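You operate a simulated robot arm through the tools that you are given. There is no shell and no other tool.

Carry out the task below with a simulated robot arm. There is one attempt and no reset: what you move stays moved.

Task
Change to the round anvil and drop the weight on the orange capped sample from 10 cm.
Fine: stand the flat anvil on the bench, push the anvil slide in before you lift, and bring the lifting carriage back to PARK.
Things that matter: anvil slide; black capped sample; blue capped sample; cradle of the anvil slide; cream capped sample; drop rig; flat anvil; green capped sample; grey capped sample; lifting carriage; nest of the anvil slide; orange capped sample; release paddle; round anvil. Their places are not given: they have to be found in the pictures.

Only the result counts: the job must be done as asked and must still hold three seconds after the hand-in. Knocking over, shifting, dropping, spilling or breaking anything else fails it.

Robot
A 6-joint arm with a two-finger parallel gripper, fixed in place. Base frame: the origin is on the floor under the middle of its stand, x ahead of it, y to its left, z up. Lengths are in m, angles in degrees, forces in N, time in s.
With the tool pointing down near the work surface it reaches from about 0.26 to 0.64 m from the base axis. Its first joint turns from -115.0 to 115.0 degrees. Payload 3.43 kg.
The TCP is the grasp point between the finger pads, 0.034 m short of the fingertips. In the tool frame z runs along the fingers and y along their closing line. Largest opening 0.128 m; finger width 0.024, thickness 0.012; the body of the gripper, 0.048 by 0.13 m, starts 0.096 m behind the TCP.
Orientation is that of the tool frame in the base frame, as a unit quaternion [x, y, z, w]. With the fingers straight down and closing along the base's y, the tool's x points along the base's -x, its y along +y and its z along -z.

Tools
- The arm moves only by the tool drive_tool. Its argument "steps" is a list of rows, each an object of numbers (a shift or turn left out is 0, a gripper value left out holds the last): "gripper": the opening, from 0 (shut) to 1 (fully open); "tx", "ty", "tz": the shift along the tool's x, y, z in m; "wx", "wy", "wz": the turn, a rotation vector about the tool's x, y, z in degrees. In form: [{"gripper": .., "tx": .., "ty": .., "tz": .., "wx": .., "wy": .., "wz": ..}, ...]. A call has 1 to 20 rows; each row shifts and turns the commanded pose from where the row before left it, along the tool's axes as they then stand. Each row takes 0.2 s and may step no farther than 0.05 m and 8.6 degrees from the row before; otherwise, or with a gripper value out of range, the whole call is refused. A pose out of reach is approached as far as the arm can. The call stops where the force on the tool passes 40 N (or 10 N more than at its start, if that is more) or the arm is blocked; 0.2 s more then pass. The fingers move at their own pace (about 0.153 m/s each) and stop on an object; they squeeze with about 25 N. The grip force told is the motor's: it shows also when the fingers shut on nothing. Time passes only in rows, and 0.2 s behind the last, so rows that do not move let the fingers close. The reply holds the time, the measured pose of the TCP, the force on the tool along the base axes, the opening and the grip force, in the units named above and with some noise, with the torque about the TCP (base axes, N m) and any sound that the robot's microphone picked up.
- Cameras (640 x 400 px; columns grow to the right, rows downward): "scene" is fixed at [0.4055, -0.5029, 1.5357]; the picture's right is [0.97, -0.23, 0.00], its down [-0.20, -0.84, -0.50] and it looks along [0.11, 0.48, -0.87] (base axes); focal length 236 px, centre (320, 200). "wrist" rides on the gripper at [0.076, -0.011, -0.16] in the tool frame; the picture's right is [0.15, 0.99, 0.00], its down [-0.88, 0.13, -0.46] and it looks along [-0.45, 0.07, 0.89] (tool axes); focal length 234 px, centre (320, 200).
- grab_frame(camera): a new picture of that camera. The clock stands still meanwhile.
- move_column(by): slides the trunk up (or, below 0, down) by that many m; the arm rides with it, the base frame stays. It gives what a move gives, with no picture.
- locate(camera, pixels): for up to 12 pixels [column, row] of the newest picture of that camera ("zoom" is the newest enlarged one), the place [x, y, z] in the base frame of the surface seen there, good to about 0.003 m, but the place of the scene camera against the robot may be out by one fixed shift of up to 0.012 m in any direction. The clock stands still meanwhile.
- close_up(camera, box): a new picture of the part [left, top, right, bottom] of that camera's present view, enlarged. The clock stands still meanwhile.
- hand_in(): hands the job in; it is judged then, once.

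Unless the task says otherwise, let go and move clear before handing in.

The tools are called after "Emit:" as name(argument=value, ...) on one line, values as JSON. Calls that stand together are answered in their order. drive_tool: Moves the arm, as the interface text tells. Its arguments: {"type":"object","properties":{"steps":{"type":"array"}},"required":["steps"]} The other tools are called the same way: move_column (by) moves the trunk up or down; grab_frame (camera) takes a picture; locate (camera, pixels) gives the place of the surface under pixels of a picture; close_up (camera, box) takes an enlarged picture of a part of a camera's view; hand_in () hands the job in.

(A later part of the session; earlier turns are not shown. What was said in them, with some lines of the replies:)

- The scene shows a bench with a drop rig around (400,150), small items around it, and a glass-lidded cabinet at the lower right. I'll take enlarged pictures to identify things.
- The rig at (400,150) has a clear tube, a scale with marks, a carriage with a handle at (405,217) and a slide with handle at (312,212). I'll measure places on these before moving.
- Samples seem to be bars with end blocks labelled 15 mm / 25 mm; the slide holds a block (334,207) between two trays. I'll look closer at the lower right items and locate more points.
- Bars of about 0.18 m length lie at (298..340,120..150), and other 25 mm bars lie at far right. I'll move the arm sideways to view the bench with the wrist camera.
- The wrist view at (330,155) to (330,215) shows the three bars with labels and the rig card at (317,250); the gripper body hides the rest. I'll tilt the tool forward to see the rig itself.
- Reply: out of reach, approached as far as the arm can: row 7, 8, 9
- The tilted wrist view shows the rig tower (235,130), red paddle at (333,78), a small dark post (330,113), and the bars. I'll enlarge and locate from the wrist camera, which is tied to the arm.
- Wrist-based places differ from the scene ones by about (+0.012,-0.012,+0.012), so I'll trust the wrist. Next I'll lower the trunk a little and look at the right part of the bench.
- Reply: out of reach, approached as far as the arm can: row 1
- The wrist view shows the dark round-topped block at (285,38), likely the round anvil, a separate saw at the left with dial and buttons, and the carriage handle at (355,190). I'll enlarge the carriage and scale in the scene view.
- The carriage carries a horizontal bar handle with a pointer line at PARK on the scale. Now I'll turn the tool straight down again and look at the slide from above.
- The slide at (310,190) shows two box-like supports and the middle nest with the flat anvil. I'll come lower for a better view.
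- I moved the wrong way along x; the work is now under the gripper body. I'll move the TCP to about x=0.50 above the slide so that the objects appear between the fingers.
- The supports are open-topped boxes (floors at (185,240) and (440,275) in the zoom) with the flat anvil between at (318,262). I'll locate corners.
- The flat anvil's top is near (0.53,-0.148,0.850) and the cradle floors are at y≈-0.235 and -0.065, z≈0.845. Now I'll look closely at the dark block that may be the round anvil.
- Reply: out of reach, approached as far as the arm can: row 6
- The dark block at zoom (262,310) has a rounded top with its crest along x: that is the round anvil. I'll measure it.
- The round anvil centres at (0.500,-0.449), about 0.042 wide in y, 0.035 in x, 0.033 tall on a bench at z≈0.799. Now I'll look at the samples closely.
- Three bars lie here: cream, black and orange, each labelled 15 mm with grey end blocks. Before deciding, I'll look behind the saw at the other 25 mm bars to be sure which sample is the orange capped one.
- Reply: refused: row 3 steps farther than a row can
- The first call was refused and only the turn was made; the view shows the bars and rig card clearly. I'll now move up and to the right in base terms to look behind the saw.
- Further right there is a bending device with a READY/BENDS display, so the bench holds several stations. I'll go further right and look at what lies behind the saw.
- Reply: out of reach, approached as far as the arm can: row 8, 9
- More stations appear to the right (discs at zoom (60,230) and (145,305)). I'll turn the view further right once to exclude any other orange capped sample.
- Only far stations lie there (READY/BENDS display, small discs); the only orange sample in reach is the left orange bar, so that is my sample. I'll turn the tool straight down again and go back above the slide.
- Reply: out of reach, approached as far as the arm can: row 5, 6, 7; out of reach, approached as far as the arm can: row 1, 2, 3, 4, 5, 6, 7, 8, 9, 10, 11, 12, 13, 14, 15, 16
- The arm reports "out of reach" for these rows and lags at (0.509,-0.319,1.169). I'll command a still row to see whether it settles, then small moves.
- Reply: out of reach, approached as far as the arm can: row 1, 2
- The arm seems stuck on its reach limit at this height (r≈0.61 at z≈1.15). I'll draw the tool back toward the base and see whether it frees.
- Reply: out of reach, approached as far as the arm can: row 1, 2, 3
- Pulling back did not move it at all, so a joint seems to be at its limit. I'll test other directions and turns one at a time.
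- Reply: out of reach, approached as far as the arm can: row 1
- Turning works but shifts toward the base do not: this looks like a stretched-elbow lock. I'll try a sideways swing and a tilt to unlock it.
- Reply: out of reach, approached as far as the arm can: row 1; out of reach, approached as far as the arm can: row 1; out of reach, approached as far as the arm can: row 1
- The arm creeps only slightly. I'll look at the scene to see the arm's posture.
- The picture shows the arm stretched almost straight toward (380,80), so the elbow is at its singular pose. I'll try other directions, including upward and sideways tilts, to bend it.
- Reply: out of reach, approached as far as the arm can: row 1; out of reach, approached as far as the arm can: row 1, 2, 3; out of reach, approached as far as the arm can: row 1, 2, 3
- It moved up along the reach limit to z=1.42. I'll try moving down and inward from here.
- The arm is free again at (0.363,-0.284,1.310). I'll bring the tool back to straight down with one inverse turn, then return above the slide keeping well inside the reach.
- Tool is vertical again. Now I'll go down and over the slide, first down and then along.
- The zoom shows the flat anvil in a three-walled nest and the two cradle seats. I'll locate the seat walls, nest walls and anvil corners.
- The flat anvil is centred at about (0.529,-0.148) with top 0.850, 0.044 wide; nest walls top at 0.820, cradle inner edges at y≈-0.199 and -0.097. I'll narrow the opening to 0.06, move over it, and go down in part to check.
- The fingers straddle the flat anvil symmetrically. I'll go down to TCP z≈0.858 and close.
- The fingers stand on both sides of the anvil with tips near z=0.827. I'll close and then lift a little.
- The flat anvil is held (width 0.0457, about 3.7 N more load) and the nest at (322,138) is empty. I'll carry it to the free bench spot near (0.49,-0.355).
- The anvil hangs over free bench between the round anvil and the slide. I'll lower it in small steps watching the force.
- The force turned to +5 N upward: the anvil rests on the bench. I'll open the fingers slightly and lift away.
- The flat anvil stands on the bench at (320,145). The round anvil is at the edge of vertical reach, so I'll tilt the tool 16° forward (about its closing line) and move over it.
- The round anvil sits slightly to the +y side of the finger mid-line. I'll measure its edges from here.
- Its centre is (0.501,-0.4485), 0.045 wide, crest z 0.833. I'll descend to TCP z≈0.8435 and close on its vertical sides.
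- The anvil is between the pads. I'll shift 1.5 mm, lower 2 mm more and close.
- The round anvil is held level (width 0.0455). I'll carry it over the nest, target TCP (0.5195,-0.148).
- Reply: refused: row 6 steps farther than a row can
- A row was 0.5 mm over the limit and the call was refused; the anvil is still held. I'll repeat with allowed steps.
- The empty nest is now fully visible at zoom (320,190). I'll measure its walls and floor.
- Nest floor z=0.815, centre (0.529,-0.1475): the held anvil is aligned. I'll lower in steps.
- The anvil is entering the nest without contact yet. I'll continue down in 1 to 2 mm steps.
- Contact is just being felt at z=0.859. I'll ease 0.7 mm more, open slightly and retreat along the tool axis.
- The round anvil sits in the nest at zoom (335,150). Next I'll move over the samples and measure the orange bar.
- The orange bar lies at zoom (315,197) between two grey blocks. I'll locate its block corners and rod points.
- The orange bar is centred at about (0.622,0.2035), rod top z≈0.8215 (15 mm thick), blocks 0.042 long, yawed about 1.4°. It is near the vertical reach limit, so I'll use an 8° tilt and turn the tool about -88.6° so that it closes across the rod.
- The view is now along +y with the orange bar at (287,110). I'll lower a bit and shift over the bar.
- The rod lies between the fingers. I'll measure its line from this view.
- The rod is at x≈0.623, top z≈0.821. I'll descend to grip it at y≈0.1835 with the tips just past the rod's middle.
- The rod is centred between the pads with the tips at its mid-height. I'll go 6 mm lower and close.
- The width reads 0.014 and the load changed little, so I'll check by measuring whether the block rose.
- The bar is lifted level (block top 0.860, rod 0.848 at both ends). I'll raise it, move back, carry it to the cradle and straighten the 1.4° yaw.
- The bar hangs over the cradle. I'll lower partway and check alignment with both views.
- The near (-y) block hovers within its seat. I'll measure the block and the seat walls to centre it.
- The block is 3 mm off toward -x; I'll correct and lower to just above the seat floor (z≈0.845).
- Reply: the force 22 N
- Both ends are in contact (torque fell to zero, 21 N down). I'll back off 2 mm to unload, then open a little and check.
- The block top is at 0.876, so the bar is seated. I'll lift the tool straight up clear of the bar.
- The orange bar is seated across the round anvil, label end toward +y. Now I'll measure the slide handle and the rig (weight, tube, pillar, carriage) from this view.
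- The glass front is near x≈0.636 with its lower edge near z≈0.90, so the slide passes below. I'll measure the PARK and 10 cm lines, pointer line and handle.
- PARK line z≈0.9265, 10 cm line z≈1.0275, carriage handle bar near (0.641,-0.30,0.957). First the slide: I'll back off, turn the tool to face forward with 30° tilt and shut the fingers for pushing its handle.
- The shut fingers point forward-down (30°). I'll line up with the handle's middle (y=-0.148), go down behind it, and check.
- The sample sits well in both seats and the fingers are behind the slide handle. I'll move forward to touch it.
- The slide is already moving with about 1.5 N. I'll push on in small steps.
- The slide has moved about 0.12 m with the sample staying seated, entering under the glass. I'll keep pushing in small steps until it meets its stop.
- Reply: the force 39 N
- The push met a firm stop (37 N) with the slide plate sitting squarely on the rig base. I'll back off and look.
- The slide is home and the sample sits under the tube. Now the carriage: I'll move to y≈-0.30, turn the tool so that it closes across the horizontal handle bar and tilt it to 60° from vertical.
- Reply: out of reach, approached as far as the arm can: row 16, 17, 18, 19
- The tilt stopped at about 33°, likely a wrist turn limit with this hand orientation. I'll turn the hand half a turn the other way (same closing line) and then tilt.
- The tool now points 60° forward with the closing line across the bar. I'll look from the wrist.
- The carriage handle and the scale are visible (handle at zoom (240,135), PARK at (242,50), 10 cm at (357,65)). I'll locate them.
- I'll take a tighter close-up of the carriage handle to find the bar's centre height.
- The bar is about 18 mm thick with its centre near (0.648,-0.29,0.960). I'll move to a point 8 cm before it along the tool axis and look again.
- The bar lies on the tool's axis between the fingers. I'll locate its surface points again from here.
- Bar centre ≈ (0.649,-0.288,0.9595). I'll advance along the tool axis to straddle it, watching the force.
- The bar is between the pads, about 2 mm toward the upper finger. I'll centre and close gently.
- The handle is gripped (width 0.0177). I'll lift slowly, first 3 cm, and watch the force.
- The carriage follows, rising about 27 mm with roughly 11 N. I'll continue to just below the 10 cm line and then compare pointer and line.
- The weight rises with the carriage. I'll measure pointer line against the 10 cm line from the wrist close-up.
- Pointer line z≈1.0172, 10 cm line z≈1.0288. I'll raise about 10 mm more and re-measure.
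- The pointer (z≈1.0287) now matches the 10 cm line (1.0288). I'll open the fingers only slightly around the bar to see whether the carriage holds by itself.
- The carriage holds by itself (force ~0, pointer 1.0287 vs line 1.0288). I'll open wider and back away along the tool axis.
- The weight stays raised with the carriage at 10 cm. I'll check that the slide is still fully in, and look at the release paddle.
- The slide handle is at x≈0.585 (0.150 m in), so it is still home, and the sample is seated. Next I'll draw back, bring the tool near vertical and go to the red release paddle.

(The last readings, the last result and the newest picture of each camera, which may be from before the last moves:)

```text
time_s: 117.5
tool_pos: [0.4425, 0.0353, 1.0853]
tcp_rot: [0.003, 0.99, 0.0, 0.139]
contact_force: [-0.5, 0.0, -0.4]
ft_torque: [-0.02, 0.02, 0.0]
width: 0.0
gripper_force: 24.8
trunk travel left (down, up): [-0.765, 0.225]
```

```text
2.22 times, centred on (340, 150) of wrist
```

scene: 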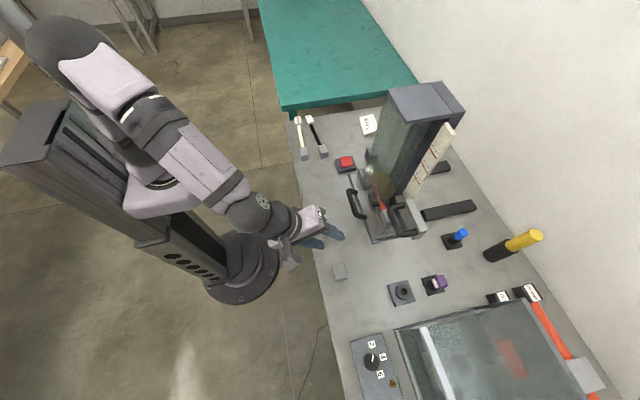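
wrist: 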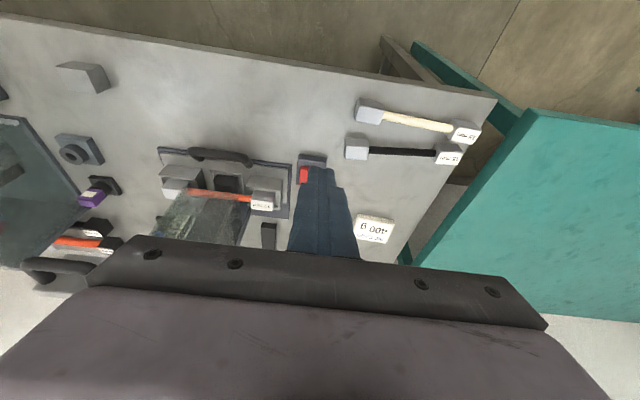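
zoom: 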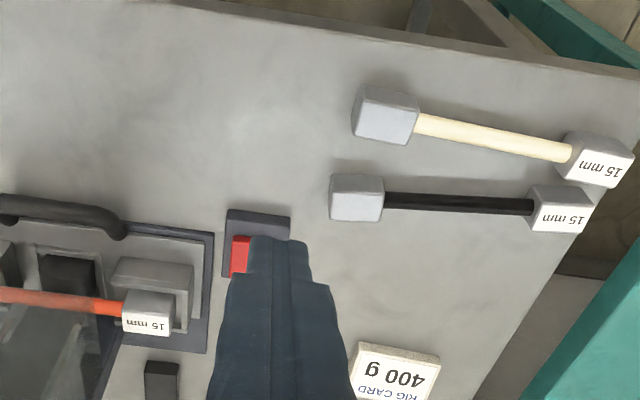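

The fingers hide the red paddle at (305,175). I'll shift aside to view and measure it.

Emit:
drive_tool(steps=[{"ty": -0.04}, {"ty": -0.03}, {"tx": -0.03, "tz": 0.008}, {"tx": -0.03, "tz": 0.008}, {"tx": 0.011, "tz": 0.0385}])

Emit:
grab_frame(camera="wrist")

Emit:
close_up(camera="wrist", box=[320, 80, 480, 220])

```text
time_s: 118.7
tool_pos: [0.505, -0.0355, 1.0467]
tcp_rot: [0.001, 0.99, 0.001, 0.139]
contact_force: [0.8, -0.6, -0.3]
ft_torque: [0.0, -0.01, 0.01]
width: 0.0003
gripper_force: 24.8
trunk travel left (down, up): [-0.765, 0.225]
```

```text
taken
```

wrist: 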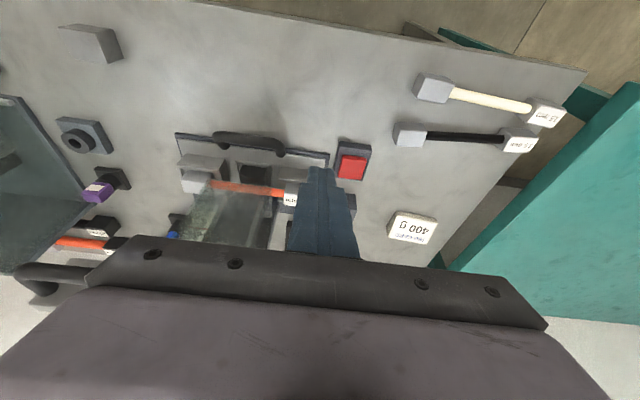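

```text
2.86 times, centred on (400, 150) of wrist
```

zoom: 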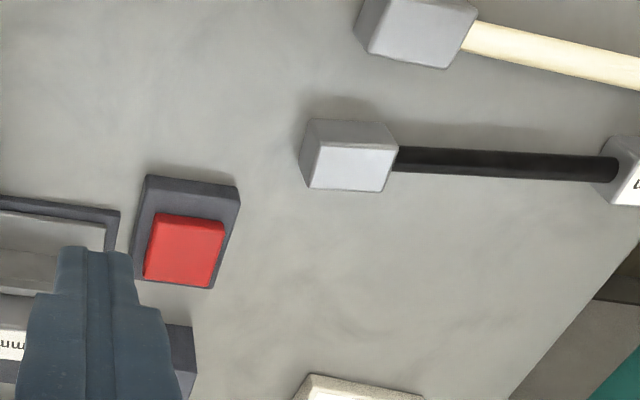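

Emit:
locate(camera="zoom", pixels=[[185, 250], [160, 225], [218, 230], [208, 280], [152, 270], [190, 195], [145, 185], [235, 195], [185, 218], [185, 278], [140, 260]])

```text
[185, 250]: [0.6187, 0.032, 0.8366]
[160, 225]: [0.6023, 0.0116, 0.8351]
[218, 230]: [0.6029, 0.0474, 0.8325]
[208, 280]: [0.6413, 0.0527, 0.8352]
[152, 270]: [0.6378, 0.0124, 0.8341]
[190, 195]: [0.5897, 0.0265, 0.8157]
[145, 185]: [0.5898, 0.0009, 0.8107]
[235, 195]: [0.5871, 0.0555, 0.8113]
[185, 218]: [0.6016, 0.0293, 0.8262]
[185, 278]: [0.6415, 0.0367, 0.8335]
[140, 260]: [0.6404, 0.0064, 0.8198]
```

The paddle's red top is at z≈0.835, centred at (0.620,0.031). I'll move above it with the shut fingers.

Emit:
drive_tool(steps=[{"ty": 0.0333}, {"ty": 0.0333}, {"tx": -0.0338, "tz": 0.0097}, {"tx": -0.0338, "tz": 0.0097}, {"tx": -0.0338, "tz": 0.0097}, {"tx": 0.0101, "tz": 0.0353}, {"tx": 0.0101, "tz": 0.0353}, {"tx": 0.0101, "tz": 0.0353}, {"tx": 0.0101, "tz": 0.0353}, {}])

Emit:
grab_frame(camera="wrist")

Emit:
close_up(camera="scene", box=[310, 110, 430, 230])

```text
time_s: 120.9
tool_pos: [0.6109, 0.0319, 0.9006]
tcp_rot: [0.001, 0.99, 0.001, 0.139]
contact_force: [-0.1, -0.4, 0.0]
ft_torque: [0.01, 0.0, 0.03]
width: 0.0
gripper_force: 25.0
trunk travel left (down, up): [-0.765, 0.225]
```

```text
taken
```

wrist: 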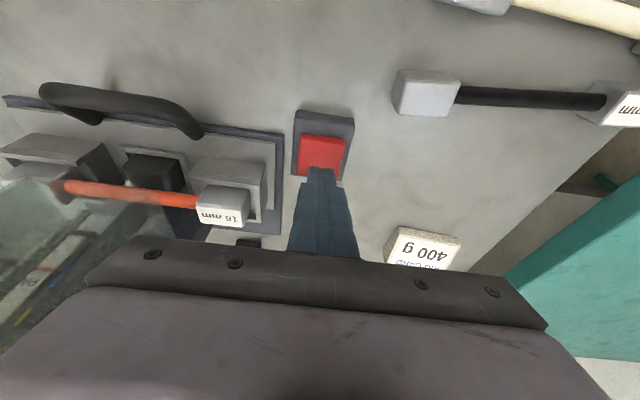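

```text
3.33 times, centred on (370, 170) of scene
```

zoom: 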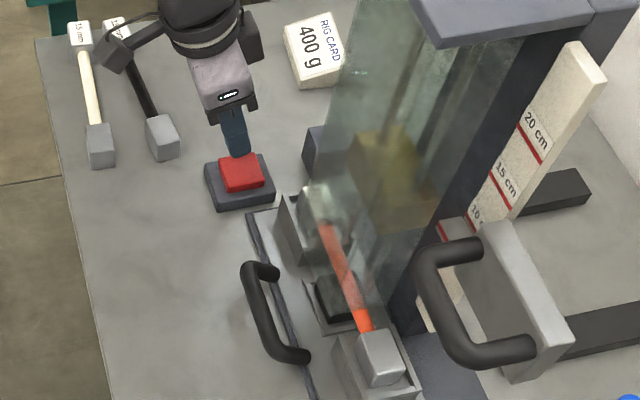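

The fingers stand over the paddle, and the weight is up. I'll press down in small steps.

Emit:
drive_tool(steps=[{"tx": 0.0055, "tz": 0.0192}, {"tx": 0.0014, "tz": 0.0048}, {"tx": 0.0014, "tz": 0.0048}, {"tx": 0.0008, "tz": 0.0029}, {"tx": 0.0008, "tz": 0.0029}, {}])

Emit:
close_up(camera="scene", box=[310, 110, 430, 230])

```text
time_s: 122.3
tool_pos: [0.6113, 0.0302, 0.866]
tcp_rot: [0.003, 0.99, 0.0, 0.14]
contact_force: [1.6, -2.1, 5.0]
ft_torque: [-0.07, 0.0, 0.0]
width: 0.0
gripper_force: 24.9
trunk travel left (down, up): [-0.765, 0.225]
heard: click
```

```text
3.33 times, centred on (370, 170) of scene
```

zoom: 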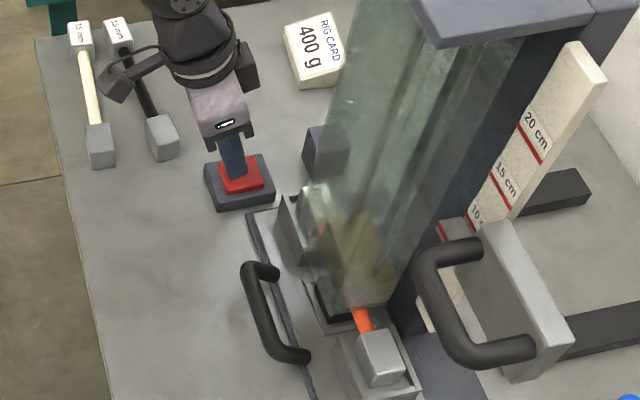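

A click was heard and the weight has fallen onto the sample. I'll lift off the paddle and go back for the carriage.

Emit:
drive_tool(steps=[{"tx": -0.0055, "tz": -0.0192}, {"tx": -0.011, "tz": -0.0385}, {"tx": -0.011, "tz": -0.0385}, {"tx": -0.011, "tz": -0.0385}, {"tx": -0.011, "tz": -0.0385}, {"tx": 0.0338, "tz": -0.0097}, {"tx": 0.0338, "tz": -0.0097}, {"tx": 0.0338, "tz": -0.0097}, {"tx": 0.0338, "tz": -0.0097}, {"tx": 0.0338, "tz": -0.0097}])

Emit:
close_up(camera="scene", box=[320, 100, 450, 250])

Emit:
grab_frame(camera="wrist")

```text
time_s: 124.5
tool_pos: [0.4334, 0.0299, 1.0446]
tcp_rot: [0.001, 0.99, 0.001, 0.139]
contact_force: [-0.2, 0.0, 0.4]
ft_torque: [0.0, -0.02, -0.01]
width: 0.0
gripper_force: 24.5
trunk travel left (down, up): [-0.765, 0.225]
```

```text
2.67 times, centred on (385, 175) of scene
```

zoom: 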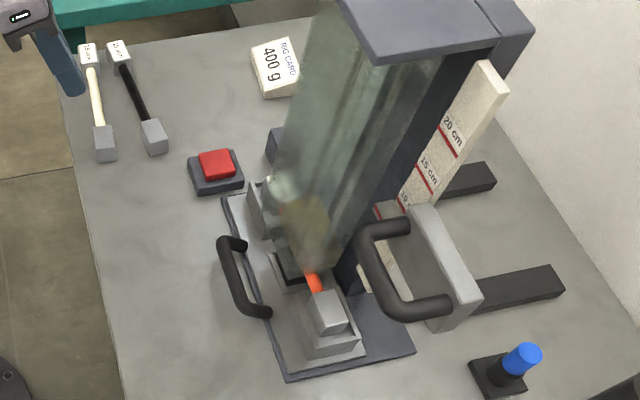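

```text
taken
```

wrist: 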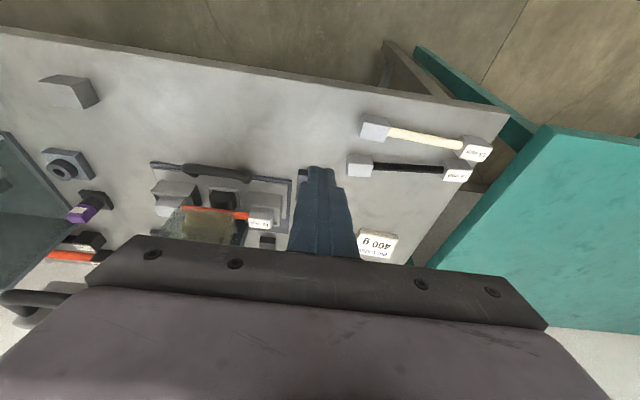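

The carriage is still at 10 cm and the weight rests on the bar. I'll go back in front of the carriage handle with the same hand orientation as before.

Emit:
drive_tool(steps=[{"ty": -0.0398}, {"ty": -0.0398}, {"ty": -0.0398}, {"ty": -0.0398}, {"ty": -0.0398}, {"ty": -0.0398}, {"ty": -0.0398}, {"ty": -0.0394}, {"wz": 8.182, "gripper": 0.36}, {"wz": 8.182}, {"wz": 8.182}, {"wz": 8.182}, {"wz": 8.182}, {"wz": 8.182}, {"wz": 8.182}, {"wz": 8.182}, {"wz": 8.182}, {"wz": 8.182}, {"wz": 8.18}])

Emit:
drive_tool(steps=[{"wx": -7.33}, {"wx": -7.33}, {"wx": -7.33}, {"wx": -7.33}, {"wx": -7.34}, {"wx": -7.34}, {}])

Emit:
grab_frame(camera="wrist")

```text
time_s: 128.5
tool_pos: [0.4342, -0.2876, 1.045]
tcp_rot: [0.703, 0.697, 0.098, 0.098]
contact_force: [0.2, 0.1, -0.8]
ft_torque: [0.02, -0.01, 0.0]
width: 0.046
gripper_force: 0.0
trunk travel left (down, up): [-0.765, 0.225]
```

```text
time_s: 130.1
tool_pos: [0.4327, -0.2883, 1.0451]
tcp_rot: [0.615, 0.61, 0.353, 0.354]
contact_force: [-0.6, 0.1, -0.5]
ft_torque: [0.01, -0.01, 0.0]
width: 0.046
gripper_force: 0.1
trunk travel left (down, up): [-0.765, 0.225]
```

```text
taken
```

wrist: 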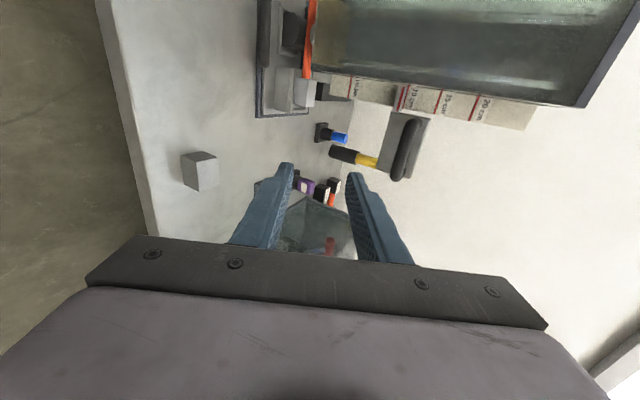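

The handle is at (405,150) with the carriage still at 10 cm. I'll move to the approach point in front of the bar.

Emit:
drive_tool(steps=[{"ty": 0.0411, "tz": 0.0245}, {"ty": 0.0411, "tz": 0.0245}, {"ty": 0.0411, "tz": 0.0245}, {}])

Emit:
grab_frame(camera="wrist")

Emit:
close_up(camera="wrist", box=[240, 40, 480, 240])

```text
time_s: 131.1
tool_pos: [0.5593, -0.29, 1.1145]
tcp_rot: [0.614, 0.611, 0.353, 0.353]
contact_force: [0.9, 0.1, 0.4]
ft_torque: [-0.03, 0.0, -0.03]
width: 0.0462
gripper_force: 0.1
trunk travel left (down, up): [-0.765, 0.225]
```

```text
taken
```

wrist: 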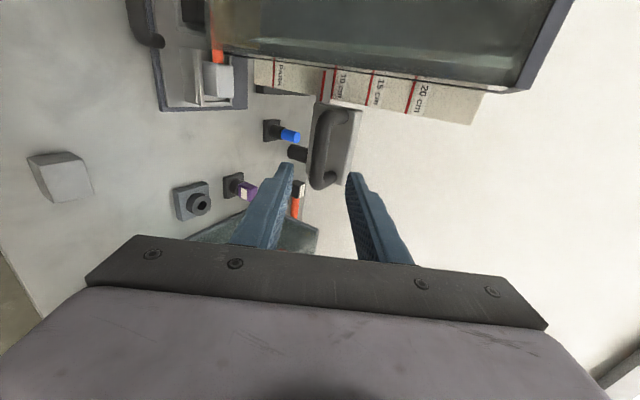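

```text
2.00 times, centred on (360, 140) of wrist
```

zoom: 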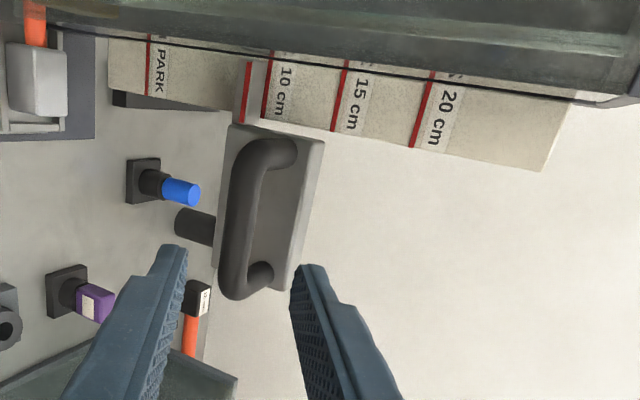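

The bar is again on the tool axis. I'll advance 9 cm along the axis to straddle it.

Emit:
drive_tool(steps=[{"tz": 0.03}, {"tz": 0.03}, {"tz": 0.015}, {"tz": 0.0135}, {}])

Emit:
close_up(camera="wrist", box=[220, 80, 420, 260])

```text
time_s: 132.3
tool_pos: [0.6363, -0.2876, 1.0696]
tcp_rot: [0.614, 0.611, 0.353, 0.354]
contact_force: [0.9, -0.2, 0.3]
ft_torque: [-0.03, 0.01, 0.01]
width: 0.0462
gripper_force: 0.0
trunk travel left (down, up): [-0.765, 0.225]
```

```text
2.22 times, centred on (320, 170) of wrist
```

zoom: 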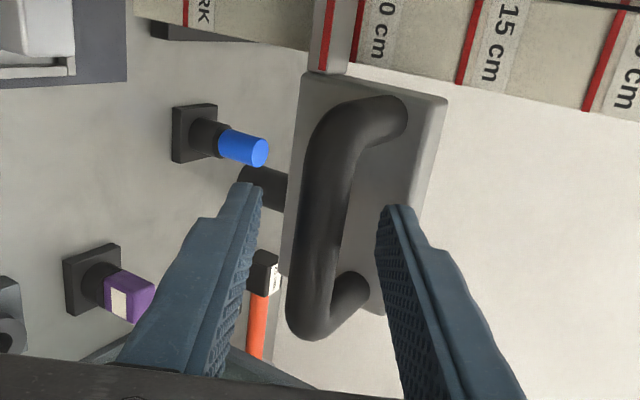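

The bar lies between the pads. I'll close and check.

Emit:
drive_tool(steps=[{"gripper": 0.1}, {}, {}, {}])

Emit:
drive_tool(steps=[{"ty": -0.0087, "tz": 0.005}, {"ty": -0.0087, "tz": 0.005}, {"ty": -0.0087, "tz": 0.005}, {"ty": -0.0087, "tz": 0.005}, {"ty": -0.0087, "tz": 0.005}, {"ty": -0.0087, "tz": 0.005}, {"ty": -0.0087, "tz": 0.005}, {"ty": -0.0087, "tz": 0.005}, {}])

Emit:
grab_frame(camera="wrist")

Emit:
close_up(camera="wrist", box=[280, 40, 480, 160])

```text
time_s: 133.3
tool_pos: [0.6368, -0.2877, 1.07]
tcp_rot: [0.614, 0.611, 0.352, 0.354]
contact_force: [1.9, -2.1, -0.7]
ft_torque: [-0.96, 0.0, 0.57]
width: 0.0177
gripper_force: 44.9
trunk travel left (down, up): [-0.765, 0.225]
```

```text
time_s: 135.3
tool_pos: [0.6363, -0.2885, 0.9887]
tcp_rot: [0.613, 0.612, 0.352, 0.353]
contact_force: [6.7, 0.9, 0.9]
ft_torque: [-0.96, -0.14, 0.39]
width: 0.0176
gripper_force: 44.6
trunk travel left (down, up): [-0.765, 0.225]
```

```text
taken
```

wrist: 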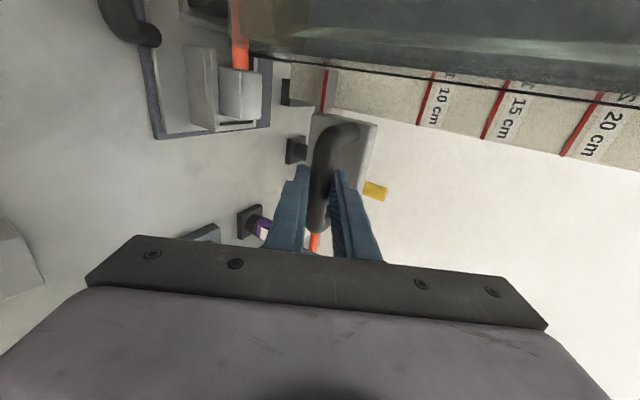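

```text
3.20 times, centred on (380, 100) of wrist
```

zoom: 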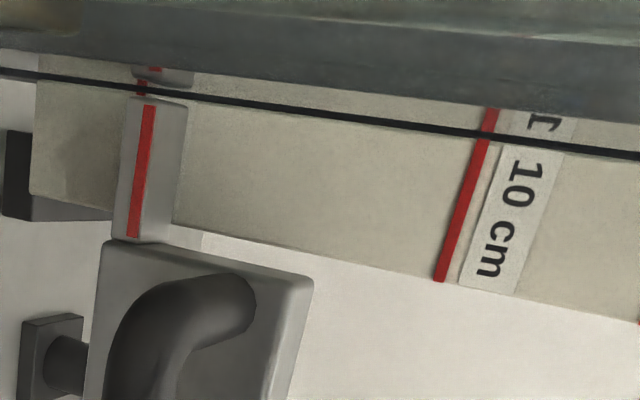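

The carriage follows down (rise left about 21 mm). I'll lower on, the last part in small steps until it meets its stop at PARK.

Emit:
drive_tool(steps=[{"ty": -0.0069, "tz": 0.004}, {"ty": -0.0069, "tz": 0.004}, {"ty": -0.0043, "tz": 0.0025}, {}])

Emit:
close_up(camera="wrist", box=[260, 40, 460, 160])

```text
time_s: 136.3
tool_pos: [0.6364, -0.2883, 0.9687]
tcp_rot: [0.614, 0.611, 0.353, 0.354]
contact_force: [10.0, -0.4, 2.2]
ft_torque: [-0.91, -0.14, 0.44]
width: 0.0179
gripper_force: 44.6
trunk travel left (down, up): [-0.765, 0.225]
```

```text
3.20 times, centred on (360, 100) of wrist
```

zoom: 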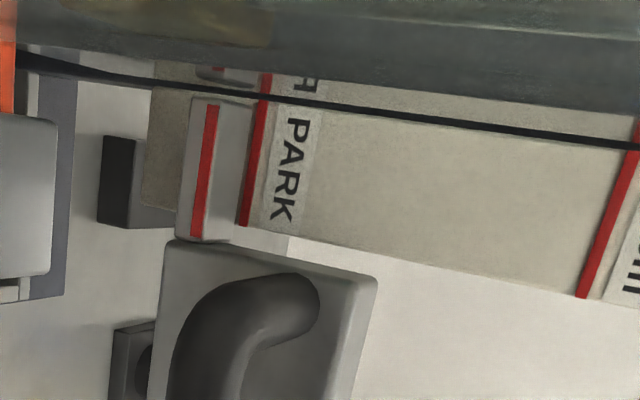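

Emit:
locate(camera="zoom", pixels=[[210, 120], [206, 150], [202, 185], [198, 215], [265, 95], [258, 130], [251, 170], [246, 205], [620, 175], [600, 240]])

Emit:
drive_tool(steps=[{"ty": -0.0013, "tz": 0.00075}, {}])

```text
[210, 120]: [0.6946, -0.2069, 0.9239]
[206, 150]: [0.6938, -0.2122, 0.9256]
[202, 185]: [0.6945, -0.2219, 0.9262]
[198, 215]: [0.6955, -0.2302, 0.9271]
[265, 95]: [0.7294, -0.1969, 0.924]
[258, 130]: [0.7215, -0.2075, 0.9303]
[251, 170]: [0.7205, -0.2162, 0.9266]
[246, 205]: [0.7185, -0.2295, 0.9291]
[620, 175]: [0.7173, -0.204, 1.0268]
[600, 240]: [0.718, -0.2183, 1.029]
```

```text
time_s: 136.9
tool_pos: [0.6356, -0.2876, 0.9681]
tcp_rot: [0.613, 0.611, 0.353, 0.354]
contact_force: [8.4, 0.0, 4.6]
ft_torque: [-0.78, -0.24, 0.52]
width: 0.0175
gripper_force: 45.1
trunk travel left (down, up): [-0.765, 0.225]
```

The pointer is at 0.9257, the same as at the start. I'll press a few mm more to feel the stop.

Emit:
drive_tool(steps=[{"ty": -0.0017, "tz": 0.001}, {}])

Emit:
drive_tool(steps=[{"ty": -0.0017, "tz": 0.001}, {}])

Emit:
drive_tool(steps=[{"ty": -0.0017, "tz": 0.001}, {}])

```text
time_s: 137.5
tool_pos: [0.6365, -0.2884, 0.9681]
tcp_rot: [0.613, 0.611, 0.354, 0.355]
contact_force: [9.8, -1.3, 12.2]
ft_torque: [-0.66, -0.21, 0.56]
width: 0.0176
gripper_force: 45.3
trunk travel left (down, up): [-0.765, 0.225]
```

```text
time_s: 138.1
tool_pos: [0.6362, -0.2877, 0.9679]
tcp_rot: [0.612, 0.61, 0.354, 0.357]
contact_force: [8.6, -0.4, 19.2]
ft_torque: [-0.39, -0.31, 0.65]
width: 0.0173
gripper_force: 45.2
trunk travel left (down, up): [-0.765, 0.225]
```

```text
time_s: 138.7
tool_pos: [0.6362, -0.2878, 0.968]
tcp_rot: [0.611, 0.611, 0.355, 0.357]
contact_force: [7.7, -0.5, 21.7]
ft_torque: [-0.36, -0.41, 0.51]
width: 0.0176
gripper_force: 44.9
trunk travel left (down, up): [-0.765, 0.225]
```

The position holds at 0.968 while force grows to 22 N: it is on its PARK stop. I'll unload, open and retreat along the tool axis.

Emit:
drive_tool(steps=[{"ty": 0.003, "tz": -0.0017}, {"gripper": 0.17}, {}, {"gripper": 0.36}, {}, {"tz": -0.02}, {"tz": -0.03}, {"tz": -0.04}, {"tz": -0.04}])

Emit:
grab_frame(camera="wrist")

Emit:
close_up(camera="wrist", box=[180, 20, 460, 200])

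Emit:
close_up(camera="scene", box=[330, 100, 460, 250])

```text
time_s: 140.7
tool_pos: [0.5211, -0.2892, 1.0324]
tcp_rot: [0.613, 0.611, 0.354, 0.354]
contact_force: [-0.2, -0.3, 0.7]
ft_torque: [0.05, -0.01, -0.01]
width: 0.0461
gripper_force: 0.0
trunk travel left (down, up): [-0.765, 0.225]
```

```text
taken
```

wrist: 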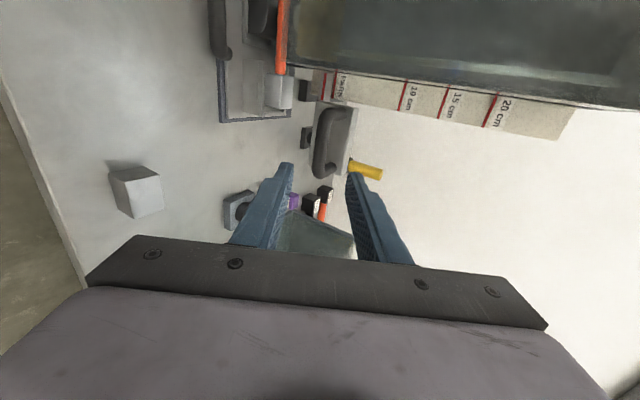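

```text
2.22 times, centred on (320, 110) of wrist
```

zoom: 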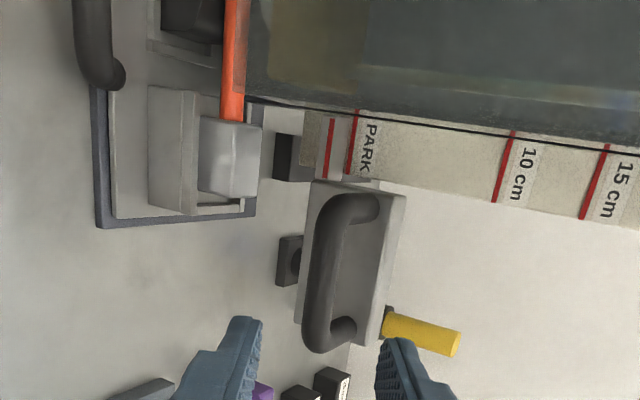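

```text
2.67 times, centred on (395, 175) of scene
```

zoom: 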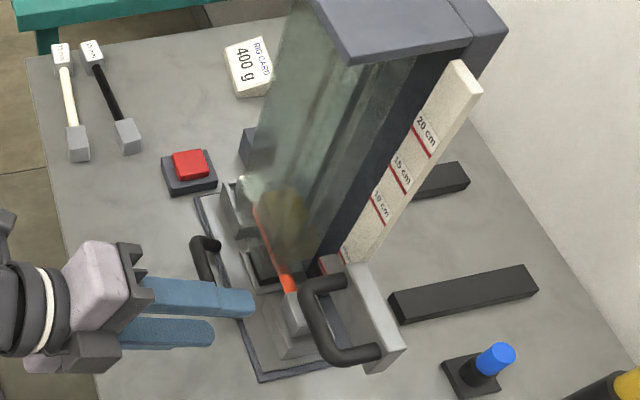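

The carriage is at PARK, the slide is in, the flat anvil stands on the bench at (135,190). I'll draw the arm well back and take a final look.

Emit:
drive_tool(steps=[{"tz": -0.04}, {"tz": -0.04}, {"tz": -0.04}, {}])

Emit:
grab_frame(camera="scene")

Emit:
close_up(camera="scene", box=[290, 100, 460, 300])

Emit:
grab_frame(camera="wrist")

```text
time_s: 141.7
tool_pos: [0.4181, -0.2889, 1.0897]
tcp_rot: [0.614, 0.611, 0.353, 0.354]
contact_force: [0.3, -0.1, 0.3]
ft_torque: [0.01, 0.0, -0.02]
width: 0.0462
gripper_force: 0.1
trunk travel left (down, up): [-0.765, 0.225]
```

```text
taken
```

scene: 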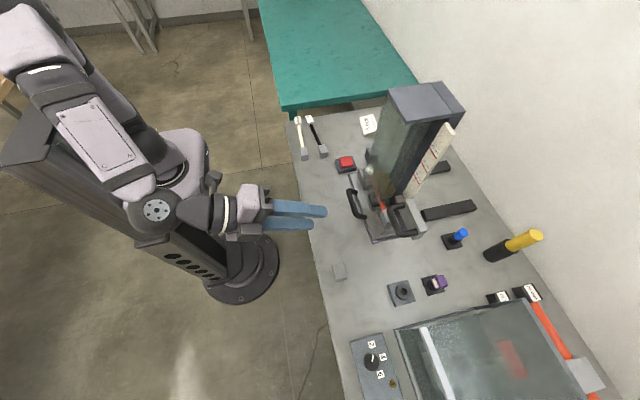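

```text
2.00 times, centred on (375, 200) of scene
```

zoom: 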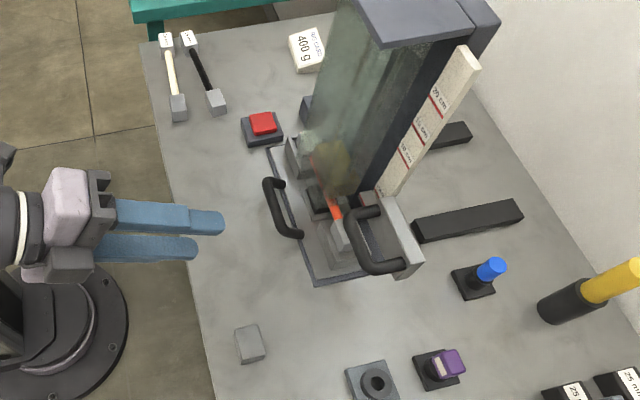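

```text
taken
```

wrist: 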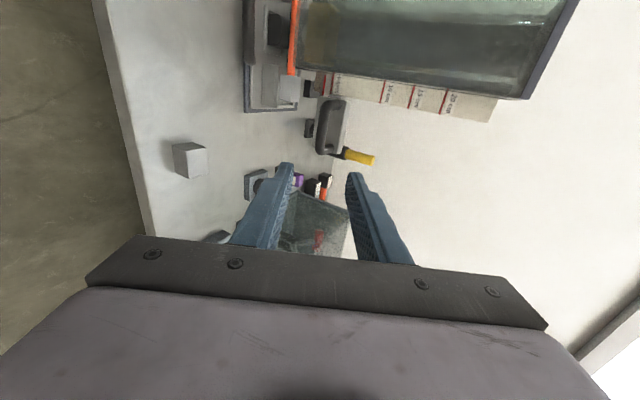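

The final views show the weight resting on the orange bar over the round anvil. The slide is in and the carriage pointer is at PARK (scene zoom (365,198)). The flat anvil stands on the bench at (250,343), the other items are where they were, and the arm is clear, so I'll hand in.

Emit:
hand_in()

```text
The job is handed in.
```

The job is done and handed in: the round anvil is in the nest, and the weight was dropped once on the orange capped sample from the 10 cm mark.

- **Anvils:** the flat anvil stands on the bench between the slide and where the round anvil was.
- **Sample:** I took the orange bar labelled 15 mm as the orange capped sample. Another orange bar, labelled 25 mm, lay far out of reach behind the saw. It was left untouched.
- **Slide:** pushed in to its stop (about 15 cm of travel) before lifting, and still in at the last check.
- **Drop height:** the pointer matched the 10 cm line to within the measuring error. The carriage's rise from PARK measured about 10.3 cm, because the pointer rests about 3 mm below the PARK line.
- **Release:** one press of the red paddle gave a click, and the weight came down onto the bar.
- **Carriage:** back on its PARK stop, with the arm clear of the rig.

In the final pictures nothing else had moved. The hand-in gave no verdict, so I can't confirm how it was judged.
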